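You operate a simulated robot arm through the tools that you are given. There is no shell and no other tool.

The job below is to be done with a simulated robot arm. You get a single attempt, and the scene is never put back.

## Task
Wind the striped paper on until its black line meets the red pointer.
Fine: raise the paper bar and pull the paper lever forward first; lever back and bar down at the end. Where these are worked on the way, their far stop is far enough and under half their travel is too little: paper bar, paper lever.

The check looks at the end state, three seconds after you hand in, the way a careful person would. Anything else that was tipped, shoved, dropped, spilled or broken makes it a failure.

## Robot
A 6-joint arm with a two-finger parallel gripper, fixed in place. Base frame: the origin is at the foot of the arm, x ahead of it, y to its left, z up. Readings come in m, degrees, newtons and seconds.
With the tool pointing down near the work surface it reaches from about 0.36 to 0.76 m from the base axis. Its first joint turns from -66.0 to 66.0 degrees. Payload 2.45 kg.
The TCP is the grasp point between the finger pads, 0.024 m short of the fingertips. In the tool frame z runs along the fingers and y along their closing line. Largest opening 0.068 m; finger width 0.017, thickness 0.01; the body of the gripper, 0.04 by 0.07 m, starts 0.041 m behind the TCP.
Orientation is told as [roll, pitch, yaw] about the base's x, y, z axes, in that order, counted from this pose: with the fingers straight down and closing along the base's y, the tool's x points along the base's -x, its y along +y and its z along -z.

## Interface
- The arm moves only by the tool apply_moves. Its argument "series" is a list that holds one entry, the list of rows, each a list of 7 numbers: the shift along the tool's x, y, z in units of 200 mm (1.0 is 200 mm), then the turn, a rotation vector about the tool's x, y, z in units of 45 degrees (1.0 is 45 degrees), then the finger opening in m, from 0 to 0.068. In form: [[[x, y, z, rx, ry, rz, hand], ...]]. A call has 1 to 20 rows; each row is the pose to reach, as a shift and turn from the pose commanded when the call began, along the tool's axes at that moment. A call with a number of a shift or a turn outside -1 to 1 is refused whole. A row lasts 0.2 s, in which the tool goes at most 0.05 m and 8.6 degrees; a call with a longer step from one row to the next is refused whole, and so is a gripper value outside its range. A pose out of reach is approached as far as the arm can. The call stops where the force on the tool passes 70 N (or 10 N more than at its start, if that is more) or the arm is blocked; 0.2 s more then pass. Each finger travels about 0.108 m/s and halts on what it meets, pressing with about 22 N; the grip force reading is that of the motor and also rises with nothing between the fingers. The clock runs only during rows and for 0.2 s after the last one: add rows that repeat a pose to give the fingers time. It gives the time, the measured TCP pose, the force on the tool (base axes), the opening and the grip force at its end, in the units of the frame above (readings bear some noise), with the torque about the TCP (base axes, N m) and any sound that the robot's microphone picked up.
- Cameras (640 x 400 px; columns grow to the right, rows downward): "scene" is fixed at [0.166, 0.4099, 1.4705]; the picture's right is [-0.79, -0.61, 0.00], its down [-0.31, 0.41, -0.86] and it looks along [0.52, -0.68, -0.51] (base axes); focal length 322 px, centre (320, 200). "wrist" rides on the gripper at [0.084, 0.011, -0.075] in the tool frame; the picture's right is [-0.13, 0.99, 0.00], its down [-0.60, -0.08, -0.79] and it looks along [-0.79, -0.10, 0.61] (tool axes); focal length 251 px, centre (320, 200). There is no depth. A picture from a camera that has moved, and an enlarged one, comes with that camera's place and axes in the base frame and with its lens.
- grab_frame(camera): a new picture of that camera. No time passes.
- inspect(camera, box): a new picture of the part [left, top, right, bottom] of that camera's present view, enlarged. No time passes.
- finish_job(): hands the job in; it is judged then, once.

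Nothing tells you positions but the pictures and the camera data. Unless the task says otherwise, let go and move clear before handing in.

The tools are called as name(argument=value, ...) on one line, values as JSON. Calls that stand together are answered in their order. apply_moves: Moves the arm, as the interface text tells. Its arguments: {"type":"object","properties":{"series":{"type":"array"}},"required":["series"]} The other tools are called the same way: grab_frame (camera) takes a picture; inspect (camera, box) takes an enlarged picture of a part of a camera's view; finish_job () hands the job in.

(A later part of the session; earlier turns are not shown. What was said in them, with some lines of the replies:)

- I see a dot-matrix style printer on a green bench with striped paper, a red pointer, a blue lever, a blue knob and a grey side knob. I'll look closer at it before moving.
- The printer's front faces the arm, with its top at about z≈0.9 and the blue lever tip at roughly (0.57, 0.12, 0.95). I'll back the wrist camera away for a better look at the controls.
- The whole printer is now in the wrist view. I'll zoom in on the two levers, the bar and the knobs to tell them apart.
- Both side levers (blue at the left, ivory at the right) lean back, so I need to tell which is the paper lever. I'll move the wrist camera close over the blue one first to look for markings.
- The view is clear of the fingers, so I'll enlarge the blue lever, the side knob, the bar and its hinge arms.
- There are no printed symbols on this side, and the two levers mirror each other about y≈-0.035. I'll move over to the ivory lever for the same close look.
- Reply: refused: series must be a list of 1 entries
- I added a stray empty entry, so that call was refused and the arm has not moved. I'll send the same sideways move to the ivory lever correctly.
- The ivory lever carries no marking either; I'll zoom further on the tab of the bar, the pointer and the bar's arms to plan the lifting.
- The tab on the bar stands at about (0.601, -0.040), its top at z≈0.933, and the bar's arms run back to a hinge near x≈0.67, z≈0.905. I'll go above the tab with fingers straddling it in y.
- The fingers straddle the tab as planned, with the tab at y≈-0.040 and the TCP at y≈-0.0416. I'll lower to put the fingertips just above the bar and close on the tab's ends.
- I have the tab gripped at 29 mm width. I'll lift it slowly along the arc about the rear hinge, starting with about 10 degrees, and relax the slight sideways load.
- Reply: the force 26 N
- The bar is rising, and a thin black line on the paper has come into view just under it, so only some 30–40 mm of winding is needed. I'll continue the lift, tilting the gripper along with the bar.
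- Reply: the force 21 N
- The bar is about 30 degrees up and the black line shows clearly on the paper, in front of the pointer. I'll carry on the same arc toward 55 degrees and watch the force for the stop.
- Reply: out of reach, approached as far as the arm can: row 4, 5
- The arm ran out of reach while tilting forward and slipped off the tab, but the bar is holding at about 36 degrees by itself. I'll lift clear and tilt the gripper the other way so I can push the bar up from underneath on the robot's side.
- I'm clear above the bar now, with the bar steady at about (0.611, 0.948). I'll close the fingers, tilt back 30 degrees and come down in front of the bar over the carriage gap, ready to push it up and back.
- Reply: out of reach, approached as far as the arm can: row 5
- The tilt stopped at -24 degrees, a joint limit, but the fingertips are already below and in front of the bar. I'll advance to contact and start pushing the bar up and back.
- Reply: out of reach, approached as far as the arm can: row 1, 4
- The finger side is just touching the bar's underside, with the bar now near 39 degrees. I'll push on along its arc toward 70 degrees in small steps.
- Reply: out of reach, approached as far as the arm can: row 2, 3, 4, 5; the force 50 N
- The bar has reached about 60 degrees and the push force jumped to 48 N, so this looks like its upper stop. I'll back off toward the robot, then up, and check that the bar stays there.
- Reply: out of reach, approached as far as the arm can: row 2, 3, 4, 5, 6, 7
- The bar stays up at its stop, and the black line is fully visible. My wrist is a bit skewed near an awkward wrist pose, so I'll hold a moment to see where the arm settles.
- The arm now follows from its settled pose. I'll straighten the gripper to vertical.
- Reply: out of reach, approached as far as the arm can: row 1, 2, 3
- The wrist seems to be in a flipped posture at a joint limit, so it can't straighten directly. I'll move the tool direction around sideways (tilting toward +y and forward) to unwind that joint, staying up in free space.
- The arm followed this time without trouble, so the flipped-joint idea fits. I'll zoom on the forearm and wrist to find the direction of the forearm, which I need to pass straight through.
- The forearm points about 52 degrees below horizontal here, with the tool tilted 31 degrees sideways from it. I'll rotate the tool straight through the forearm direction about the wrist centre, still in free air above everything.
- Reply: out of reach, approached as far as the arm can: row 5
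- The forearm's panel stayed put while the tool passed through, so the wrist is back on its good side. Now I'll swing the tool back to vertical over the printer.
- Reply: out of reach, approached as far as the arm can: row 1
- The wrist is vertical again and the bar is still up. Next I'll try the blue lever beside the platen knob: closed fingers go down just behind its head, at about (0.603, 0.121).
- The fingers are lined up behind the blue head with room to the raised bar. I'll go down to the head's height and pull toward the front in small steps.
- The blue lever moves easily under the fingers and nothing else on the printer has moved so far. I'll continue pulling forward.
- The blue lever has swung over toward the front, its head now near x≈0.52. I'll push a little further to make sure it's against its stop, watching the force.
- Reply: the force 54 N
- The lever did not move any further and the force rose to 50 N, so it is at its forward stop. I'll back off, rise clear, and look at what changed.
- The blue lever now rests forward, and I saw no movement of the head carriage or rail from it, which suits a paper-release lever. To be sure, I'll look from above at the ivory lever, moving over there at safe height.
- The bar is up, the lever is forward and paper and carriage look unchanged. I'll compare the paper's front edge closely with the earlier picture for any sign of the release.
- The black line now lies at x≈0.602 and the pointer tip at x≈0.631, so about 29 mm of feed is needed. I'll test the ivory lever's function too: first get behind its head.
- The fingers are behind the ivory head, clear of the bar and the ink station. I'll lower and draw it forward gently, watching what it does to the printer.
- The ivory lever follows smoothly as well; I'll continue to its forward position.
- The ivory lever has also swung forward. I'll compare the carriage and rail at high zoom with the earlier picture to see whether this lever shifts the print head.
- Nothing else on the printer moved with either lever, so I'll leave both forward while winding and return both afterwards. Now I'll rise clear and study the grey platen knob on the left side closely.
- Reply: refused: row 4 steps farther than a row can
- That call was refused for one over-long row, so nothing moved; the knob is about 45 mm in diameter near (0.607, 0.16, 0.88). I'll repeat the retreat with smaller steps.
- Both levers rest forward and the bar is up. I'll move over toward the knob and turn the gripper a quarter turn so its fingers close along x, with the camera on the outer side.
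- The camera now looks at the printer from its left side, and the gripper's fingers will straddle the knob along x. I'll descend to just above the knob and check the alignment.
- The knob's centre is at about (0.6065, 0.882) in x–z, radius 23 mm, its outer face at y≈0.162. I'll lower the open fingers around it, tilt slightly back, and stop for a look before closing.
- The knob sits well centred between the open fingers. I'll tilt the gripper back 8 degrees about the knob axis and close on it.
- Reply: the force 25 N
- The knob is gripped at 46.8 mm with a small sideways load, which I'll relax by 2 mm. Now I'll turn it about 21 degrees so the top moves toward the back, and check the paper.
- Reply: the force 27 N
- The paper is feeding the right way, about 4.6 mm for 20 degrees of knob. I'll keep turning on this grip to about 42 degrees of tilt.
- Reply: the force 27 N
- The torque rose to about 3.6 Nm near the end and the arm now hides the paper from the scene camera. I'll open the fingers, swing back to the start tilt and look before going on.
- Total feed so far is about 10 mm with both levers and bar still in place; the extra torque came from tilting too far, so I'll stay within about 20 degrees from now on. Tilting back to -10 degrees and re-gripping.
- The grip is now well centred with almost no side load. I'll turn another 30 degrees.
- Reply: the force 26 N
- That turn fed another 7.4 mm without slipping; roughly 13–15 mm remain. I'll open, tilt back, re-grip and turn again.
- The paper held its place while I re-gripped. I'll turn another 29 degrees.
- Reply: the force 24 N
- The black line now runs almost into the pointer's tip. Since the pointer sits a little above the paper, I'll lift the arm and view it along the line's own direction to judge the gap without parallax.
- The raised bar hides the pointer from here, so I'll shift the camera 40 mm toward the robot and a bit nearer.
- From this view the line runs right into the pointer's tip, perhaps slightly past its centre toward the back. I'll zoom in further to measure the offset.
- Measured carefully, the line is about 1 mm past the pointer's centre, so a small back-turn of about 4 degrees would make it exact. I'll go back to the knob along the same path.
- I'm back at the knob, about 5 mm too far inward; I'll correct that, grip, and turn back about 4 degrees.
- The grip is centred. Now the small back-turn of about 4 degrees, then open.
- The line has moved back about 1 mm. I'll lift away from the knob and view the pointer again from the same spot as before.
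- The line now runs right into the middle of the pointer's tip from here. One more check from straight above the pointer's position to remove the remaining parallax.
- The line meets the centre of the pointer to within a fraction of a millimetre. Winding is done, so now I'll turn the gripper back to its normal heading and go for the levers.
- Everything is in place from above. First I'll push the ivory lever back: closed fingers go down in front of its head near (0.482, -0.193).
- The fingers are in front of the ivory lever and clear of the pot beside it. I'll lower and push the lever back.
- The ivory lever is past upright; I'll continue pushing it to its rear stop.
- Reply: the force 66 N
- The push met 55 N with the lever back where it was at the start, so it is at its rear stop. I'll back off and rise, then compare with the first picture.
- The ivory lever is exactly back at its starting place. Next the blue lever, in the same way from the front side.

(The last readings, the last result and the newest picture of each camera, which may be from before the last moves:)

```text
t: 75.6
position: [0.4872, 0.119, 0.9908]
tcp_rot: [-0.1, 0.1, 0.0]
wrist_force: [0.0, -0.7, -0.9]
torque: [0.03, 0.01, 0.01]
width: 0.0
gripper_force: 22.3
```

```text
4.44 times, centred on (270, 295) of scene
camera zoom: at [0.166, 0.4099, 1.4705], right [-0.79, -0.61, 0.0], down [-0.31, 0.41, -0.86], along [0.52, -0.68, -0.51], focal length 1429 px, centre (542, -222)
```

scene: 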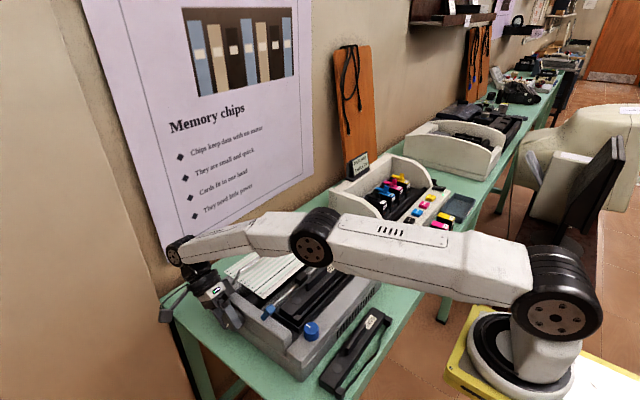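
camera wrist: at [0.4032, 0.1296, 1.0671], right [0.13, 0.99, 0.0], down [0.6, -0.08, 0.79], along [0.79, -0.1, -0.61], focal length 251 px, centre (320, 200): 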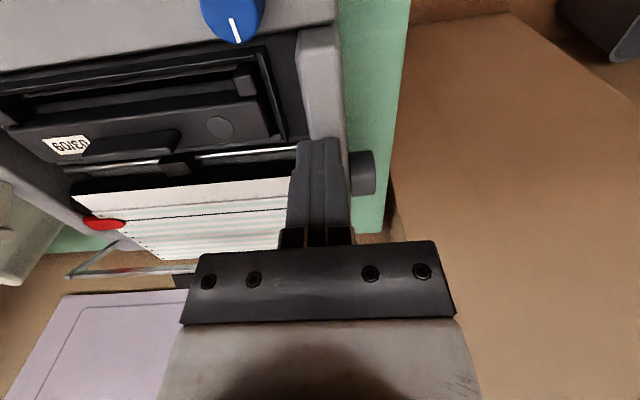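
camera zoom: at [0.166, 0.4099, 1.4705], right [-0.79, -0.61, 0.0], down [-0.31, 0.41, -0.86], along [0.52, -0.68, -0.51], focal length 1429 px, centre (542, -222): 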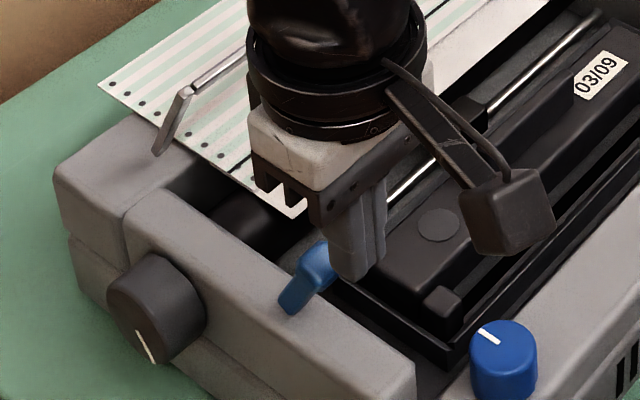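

The fingers stand just in front of the blue lever's head. Lowering and pushing it back now.

apply_moves(series=[[[0.02, 0.005, 0.1, 0, 0, 0, 0.0], [0.02, 0.005, 0.2, 0, 0, 0, 0.0], [-0.04, 0.005, 0.2, 0, 0, 0, 0.0], [-0.09, 0.005, 0.2, 0, 0, 0, 0.0], [-0.14, 0.005, 0.2, 0, 0, 0, 0.0], [-0.2, 0.005, 0.2, 0, 0, 0, 0.0]]])

inspect(camera="scene", box=[210, 250, 330, 340])

```text
t: 77.0
position: [0.5243, 0.1192, 0.9521]
tcp_rot: [0.0, 0.1, 0.0]
wrist_force: [-0.3, -0.1, 0.1]
torque: [0.0, 0.02, 0.02]
width: 0.0
gripper_force: 22.0
```

```text
4.44 times, centred on (270, 295) of scene
camera zoom: at [0.166, 0.4099, 1.4705], right [-0.79, -0.61, 0.0], down [-0.31, 0.41, -0.86], along [0.52, -0.68, -0.51], focal length 1429 px, centre (542, -222)
```

zoom: 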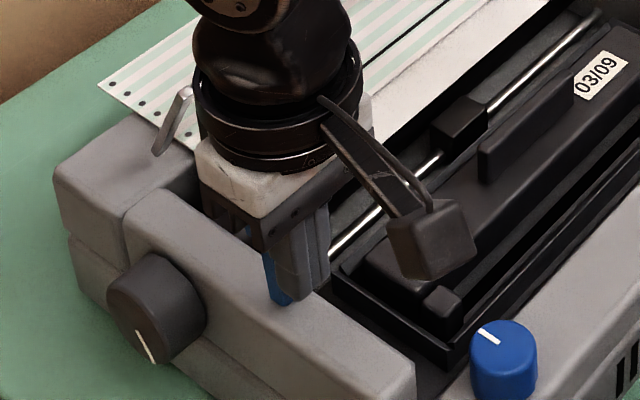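

The blue lever is upright or past it; I'll push on to its rear stop.

apply_moves(series=[[[-0.05, 0, 0, 0, 0, 0, 0.0], [-0.1, 0, 0, 0, 0, 0, 0.0], [-0.115, 0, 0, 0, 0, 0, 0.0]]])

apply_moves(series=[[[0.1, 0, 0, 0, 0, 0, 0.0], [0.15, 0, -0.1, 0, 0, 0, 0.0], [0.15, 0, -0.3, 0, 0, 0, 0.0], [0.15, 0, -0.5, 0, 0, 0, 0.0], [0.15, 0, -0.7, 0, 0, 0, 0.0], [0.15, 0, -0.75, 0, 0, 0, 0.0]]])

inspect(camera="scene", box=[215, 275, 275, 335])

grab_frame(camera="wrist")

```text
t: 77.8
position: [0.5406, 0.119, 0.9511]
tcp_rot: [-0.2, 1.0, 0.0]
wrist_force: [-45.5, -1.4, 40.0]
torque: [0.62, 0.78, -0.39]
width: 0.0
gripper_force: 22.2
```

```text
t: 79.2
position: [0.5166, 0.1199, 1.1011]
tcp_rot: [0.0, 0.1, 0.0]
wrist_force: [0.8, 0.8, -1.3]
torque: [0.0, -0.01, 0.02]
width: 0.0
gripper_force: 21.9
```

```text
6.67 times, centred on (245, 305) of scene
camera zoom: at [0.166, 0.4099, 1.4705], right [-0.79, -0.61, 0.0], down [-0.31, 0.41, -0.86], along [0.52, -0.68, -0.51], focal length 2143 px, centre (820, -500)
```

zoom: 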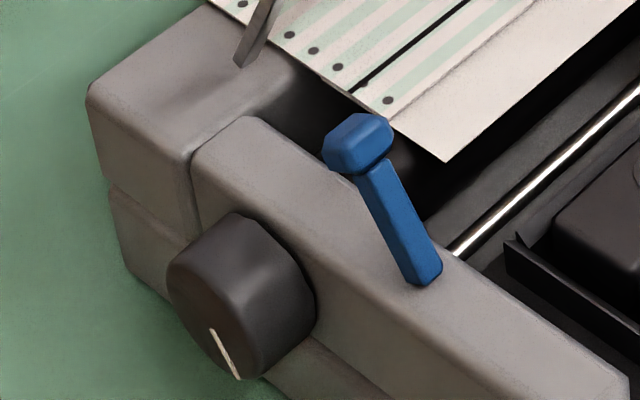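

```text
taken
camera wrist: at [0.4333, 0.1296, 1.177], right [0.13, 0.99, 0.0], down [0.6, -0.08, 0.79], along [0.79, -0.1, -0.61], focal length 251 px, centre (320, 200)
```

wrist: 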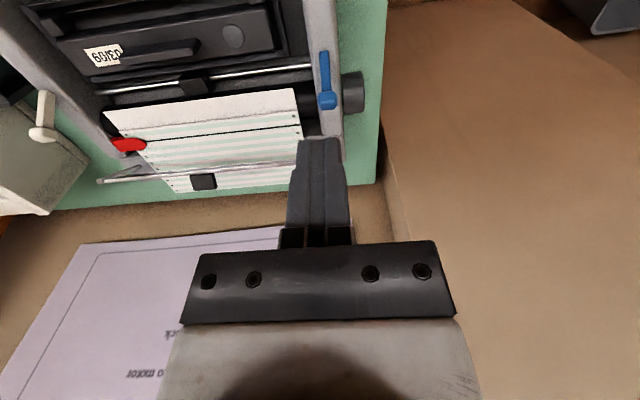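

The blue lever is exactly back at its starting place too. Last step is the bar: I'll go above it at y≈0, beside the tab, and press it down along its arc with closed fingertips.

apply_moves(series=[[[-0.12, -0.12, 0.04, 0, 0, 0, 0.0], [-0.24, -0.24, 0.08, 0, 0, 0, 0.0], [-0.36, -0.36, 0.12, 0, 0, 0, 0.0], [-0.48, -0.48, 0.16, 0, 0, 0, 0.0], [-0.587, -0.6, 0.2, 0, 0, 0, 0.0], [-0.587, -0.6, 0.36, 0, 0, 0, 0.0], [-0.587, -0.6, 0.36, 0, 0, 0, 0.0]]])

grab_frame(camera="wrist")

inspect(camera="scene", box=[210, 200, 370, 310])

```text
t: 80.8
position: [0.6336, 0.0004, 1.0282]
tcp_rot: [0.0, -0.1, 0.1]
wrist_force: [-0.6, 0.5, -0.5]
torque: [0.0, 0.03, 0.03]
width: 0.0001
gripper_force: 22.0
```

```text
taken
camera wrist: at [0.5512, 0.0107, 1.1048], right [0.13, 0.99, 0.0], down [0.6, -0.08, 0.79], along [0.79, -0.1, -0.61], focal length 251 px, centre (320, 200)
```

wrist: 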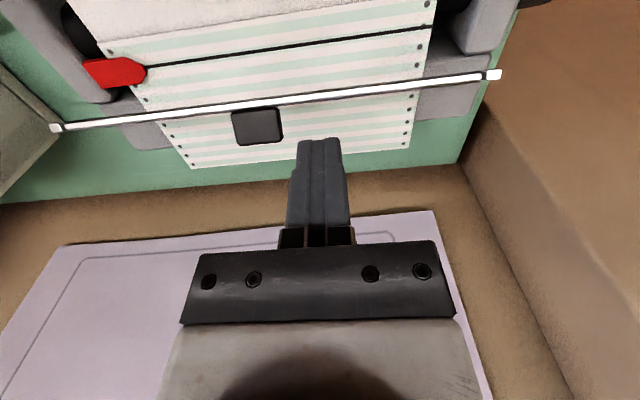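

```text
3.64 times, centred on (290, 255) of scene
camera zoom: at [0.166, 0.4099, 1.4705], right [-0.79, -0.61, 0.0], down [-0.31, 0.41, -0.86], along [0.52, -0.68, -0.51], focal length 1169 px, centre (429, 0)
```

zoom: 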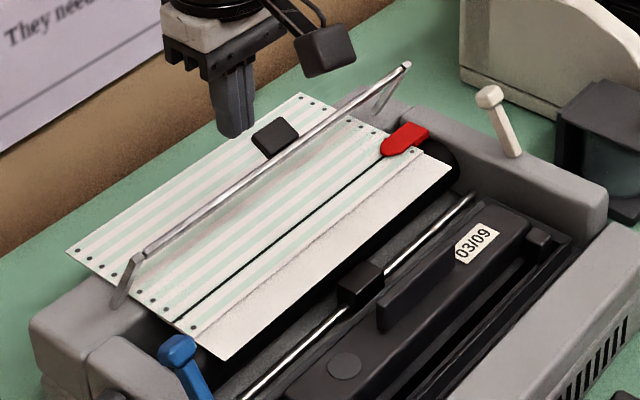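

The fingertips are right above the bar beside the tab. I'll press down and forward along the bar's arc to about 30 degrees and check.

apply_moves(series=[[[0.008, 0, 0.151, 0, 0, 0, 0.0], [0.025, 0, 0.178, 0, 0, 0, 0.0], [0.051, 0, 0.1975, 0, 0, 0, 0.0], [0.0745, 0, 0.2195, 0, 0, 0, 0.0], [0.0965, 0, 0.243, 0, 0, 0, 0.0], [0.116, 0, 0.269, 0, 0, 0, 0.0], [0.133, 0, 0.296, 0, 0, 0, 0.0]]])

grab_frame(camera="wrist")

inspect(camera="scene", box=[210, 200, 370, 310])

```text
t: 82.4
position: [0.608, -0.0014, 0.9684]
tcp_rot: [-0.1, 0.0, 0.1]
wrist_force: [-0.2, -0.9, 0.0]
torque: [0.0, 0.0, 0.0]
width: 0.0001
gripper_force: 21.7
```

```text
taken
camera wrist: at [0.5233, 0.0098, 1.0453], right [0.13, 0.99, 0.0], down [0.6, -0.08, 0.79], along [0.79, -0.1, -0.61], focal length 251 px, centre (320, 200)
```

wrist: 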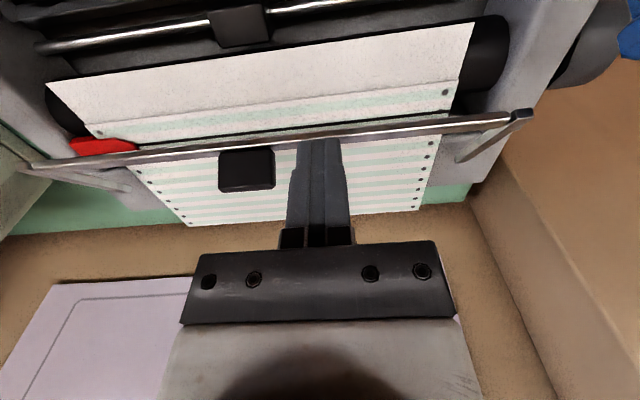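

```text
3.64 times, centred on (290, 255) of scene
camera zoom: at [0.166, 0.4099, 1.4705], right [-0.79, -0.61, 0.0], down [-0.31, 0.41, -0.86], along [0.52, -0.68, -0.51], focal length 1169 px, centre (429, 0)
```

zoom: 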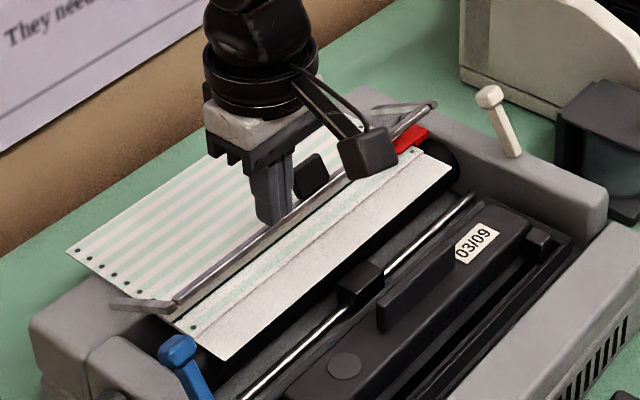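

The bar is down to about 27 degrees and following nicely with hardly any force. I'll press it the rest of the way down.

apply_moves(series=[[[0.03, 0, 0.06, 0, 0, 0, 0.0], [0.045, 0, 0.11, 0, 0, 0, 0.0], [0.053, 0, 0.1485, 0, 0, 0, 0.0], [0.055, 0, 0.165, 0, 0, 0, 0.0]]])

grab_frame(camera="wrist")

inspect(camera="scene", box=[210, 200, 370, 310])

```text
t: 83.4
position: [0.5972, -0.0016, 0.9363]
tcp_rot: [0.0, -0.2, 0.0]
wrist_force: [-2.3, -0.7, 7.9]
torque: [-0.04, 0.02, -0.01]
width: 0.0002
gripper_force: 21.9
```

```text
taken
camera wrist: at [0.513, 0.0092, 1.0126], right [0.13, 0.99, 0.0], down [0.6, -0.08, 0.79], along [0.79, -0.1, -0.61], focal length 251 px, centre (320, 200)
```

wrist: 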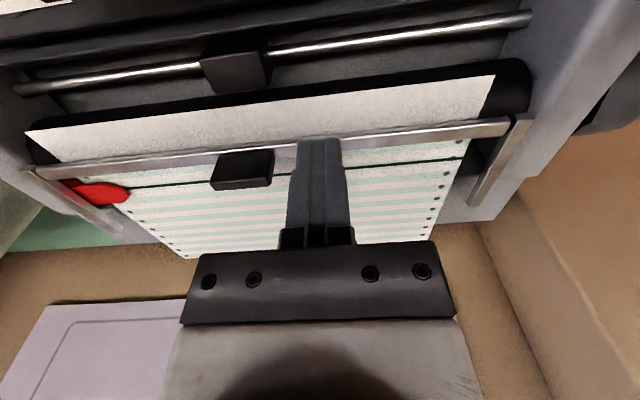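

```text
3.64 times, centred on (290, 255) of scene
camera zoom: at [0.1658, 0.4099, 1.4705], right [-0.79, -0.61, 0.0], down [-0.31, 0.41, -0.86], along [0.52, -0.68, -0.51], focal length 1169 px, centre (429, 0)
```

zoom: 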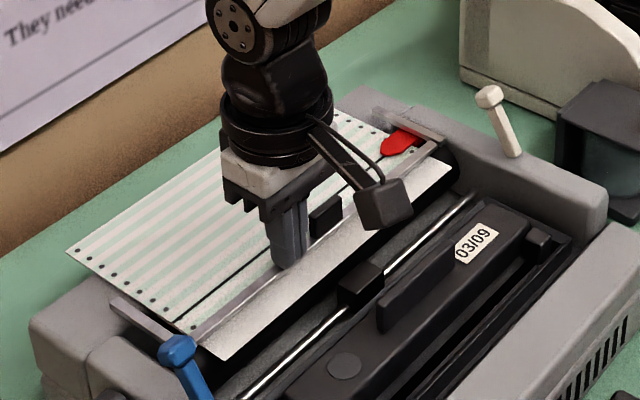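

The bar looks fully down with the force beginning to rise. I'll press a couple of millimetres more to make sure it's seated.

apply_moves(series=[[[0, 0, 0.008, 0, 0, 0, 0.0], [0, 0, 0.016, 0, 0, 0, 0.0], [0, 0, 0.02, 0, 0, 0, 0.0]]])

inspect(camera="scene", box=[225, 275, 285, 315])

```text
t: 84.2
position: [0.5977, 0.0005, 0.9358]
tcp_rot: [0.0, -0.2, 0.0]
wrist_force: [-17.8, -11.5, 44.4]
torque: [-0.34, 0.13, -0.1]
width: 0.0001
gripper_force: 22.2
```

```text
10.00 times, centred on (255, 295) of scene
camera zoom: at [0.1646, 0.4096, 1.4707], right [-0.79, -0.61, 0.0], down [-0.31, 0.41, -0.86], along [0.52, -0.68, -0.51], focal length 3215 px, centre (970, -750)
```

zoom: 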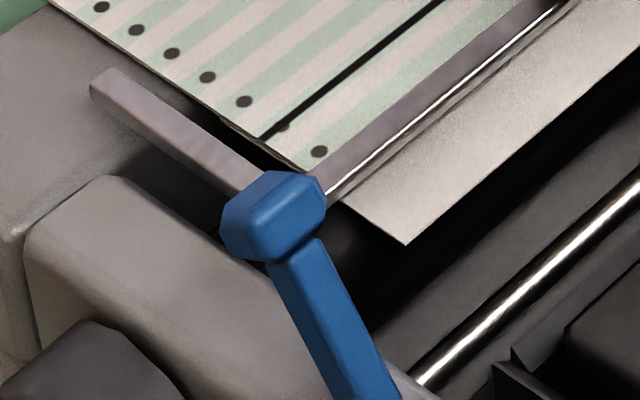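

The bar is seated against its lower stop (44 N, no more movement). I'll lift straight off and move clear, then check everything.

apply_moves(series=[[[0, 0, -0.02, 0, 0, 0, 0.0], [0, 0, -0.15, 0, 0, 0, 0.0], [0, 0, -0.35, 0, 0, 0, 0.0], [0, 0, -0.55, 0, 0, 0, 0.0], [0.1, 0, -0.72, 0, 0, 0, 0.0], [0.25, 0, -0.87, 0, 0, 0, 0.0], [0.4, 0, -0.95, 0, 0, 0, 0.0], [0.4, 0, -0.95, 0, 0, 0, 0.0]]])

grab_frame(camera="wrist")

grab_frame(camera="scene")

inspect(camera="scene", box=[200, 210, 400, 390])

inspect(camera="scene", box=[300, 225, 330, 250])

inspect(camera="scene", box=[275, 240, 325, 275])

```text
t: 86.0
position: [0.5148, 0.0013, 1.1208]
tcp_rot: [0.0, -0.1, 0.1]
wrist_force: [0.4, 0.4, -0.2]
torque: [0.01, -0.02, -0.05]
width: 0.0001
gripper_force: 21.4
```

```text
taken
camera wrist: at [0.4308, 0.0119, 1.1962], right [0.13, 0.99, 0.0], down [0.6, -0.08, 0.79], along [0.79, -0.1, -0.61], focal length 251 px, centre (320, 200)
```

wrist: 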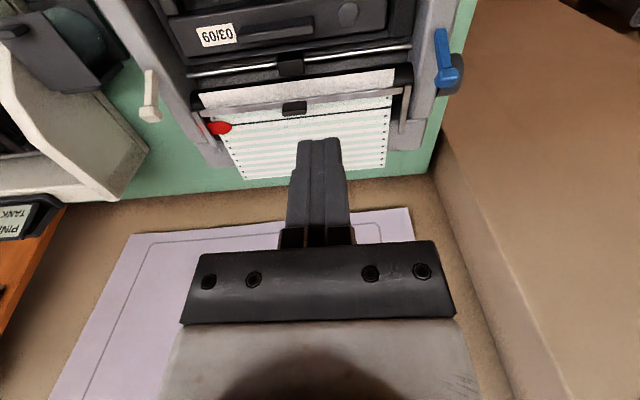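

```text
taken
```

scene: 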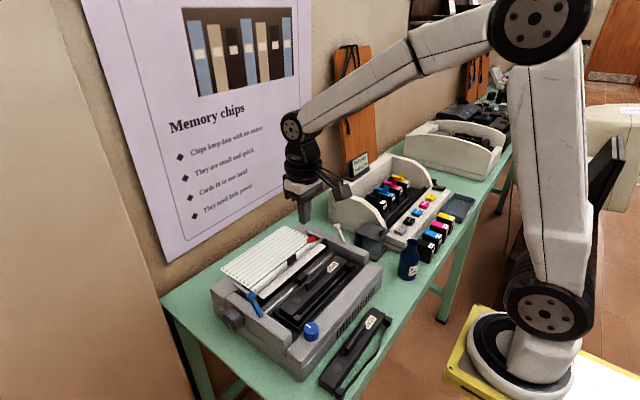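

```text
2.22 times, centred on (300, 300) of scene
camera zoom: at [0.166, 0.4099, 1.4705], right [-0.79, -0.61, 0.0], down [-0.31, 0.41, -0.86], along [0.52, -0.68, -0.51], focal length 714 px, centre (364, -22)
```

zoom: 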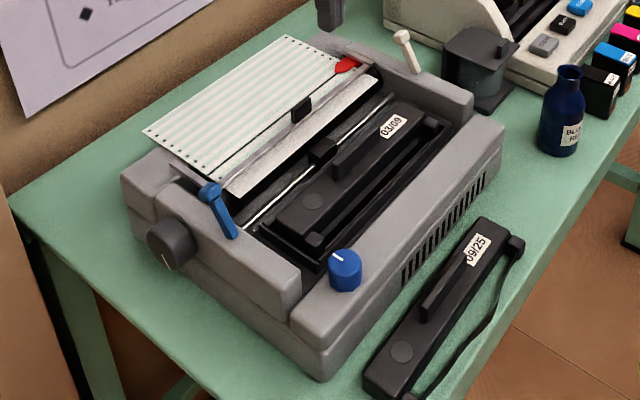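

```text
16.00 times, centred on (315, 238) of scene
camera zoom: at [0.166, 0.4099, 1.4705], right [-0.79, -0.61, 0.0], down [-0.31, 0.41, -0.86], along [0.52, -0.68, -0.51], focal length 5144 px, centre (400, -400)
```

zoom: 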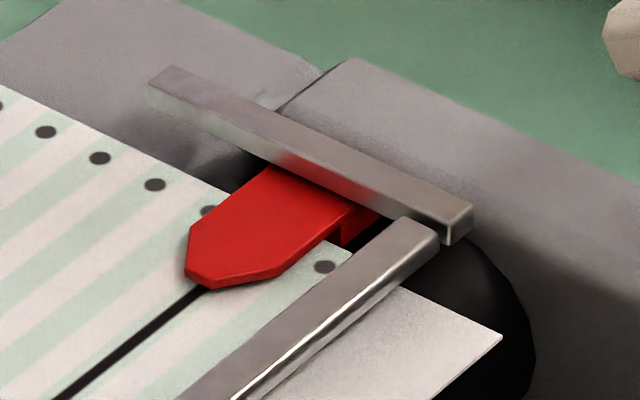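

```text
11.43 times, centred on (300, 258) of scene
camera zoom: at [0.166, 0.4099, 1.4705], right [-0.79, -0.61, 0.0], down [-0.31, 0.41, -0.86], along [0.52, -0.68, -0.51], focal length 3674 px, centre (549, -457)
```

zoom: 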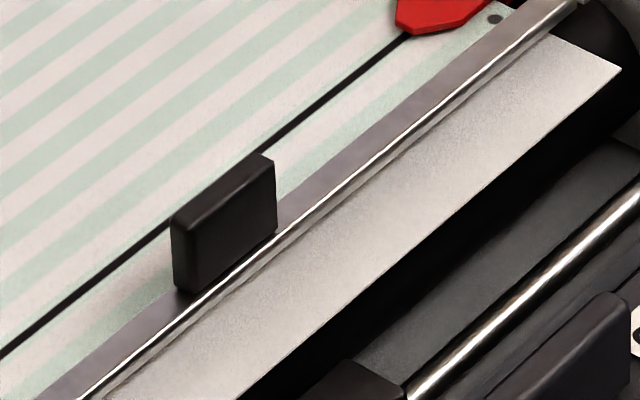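

The bar's tab, both levers and everything around the printer are back where they began. The black line still runs straight into the pointer's tip, the gripper is clear and holds nothing, so I'm handing in.

finish_job()

```text
The job is handed in.
```

The job is handed in. The paper is wound on so its black line meets the tip of the red pointer, to within about half a millimetre by my measurement. The paper lever is back and the paper bar is down.

- **Which lever was the paper lever:** I couldn't tell the blue lever from the ivory one, because neither is marked and neither visibly moved anything else. I pulled both forward before winding and pushed both back afterwards. In the pictures both are back exactly where they started.
- **The bar:** I raised it until it stopped, at about 60 degrees, and it stayed there while I wound. Afterwards I pressed it down until it would go no further.
- **The winding:** I turned the platen knob in several grips. I overshot by about 1 mm and turned it back to correct that.
- **Rough moments:** The gripper slipped off the bar's tab once while lifting it. On one turn of the knob the gripper tilted too far and pushed hard, so I kept the tilt smaller after that. I saw no sign that anything else was moved.
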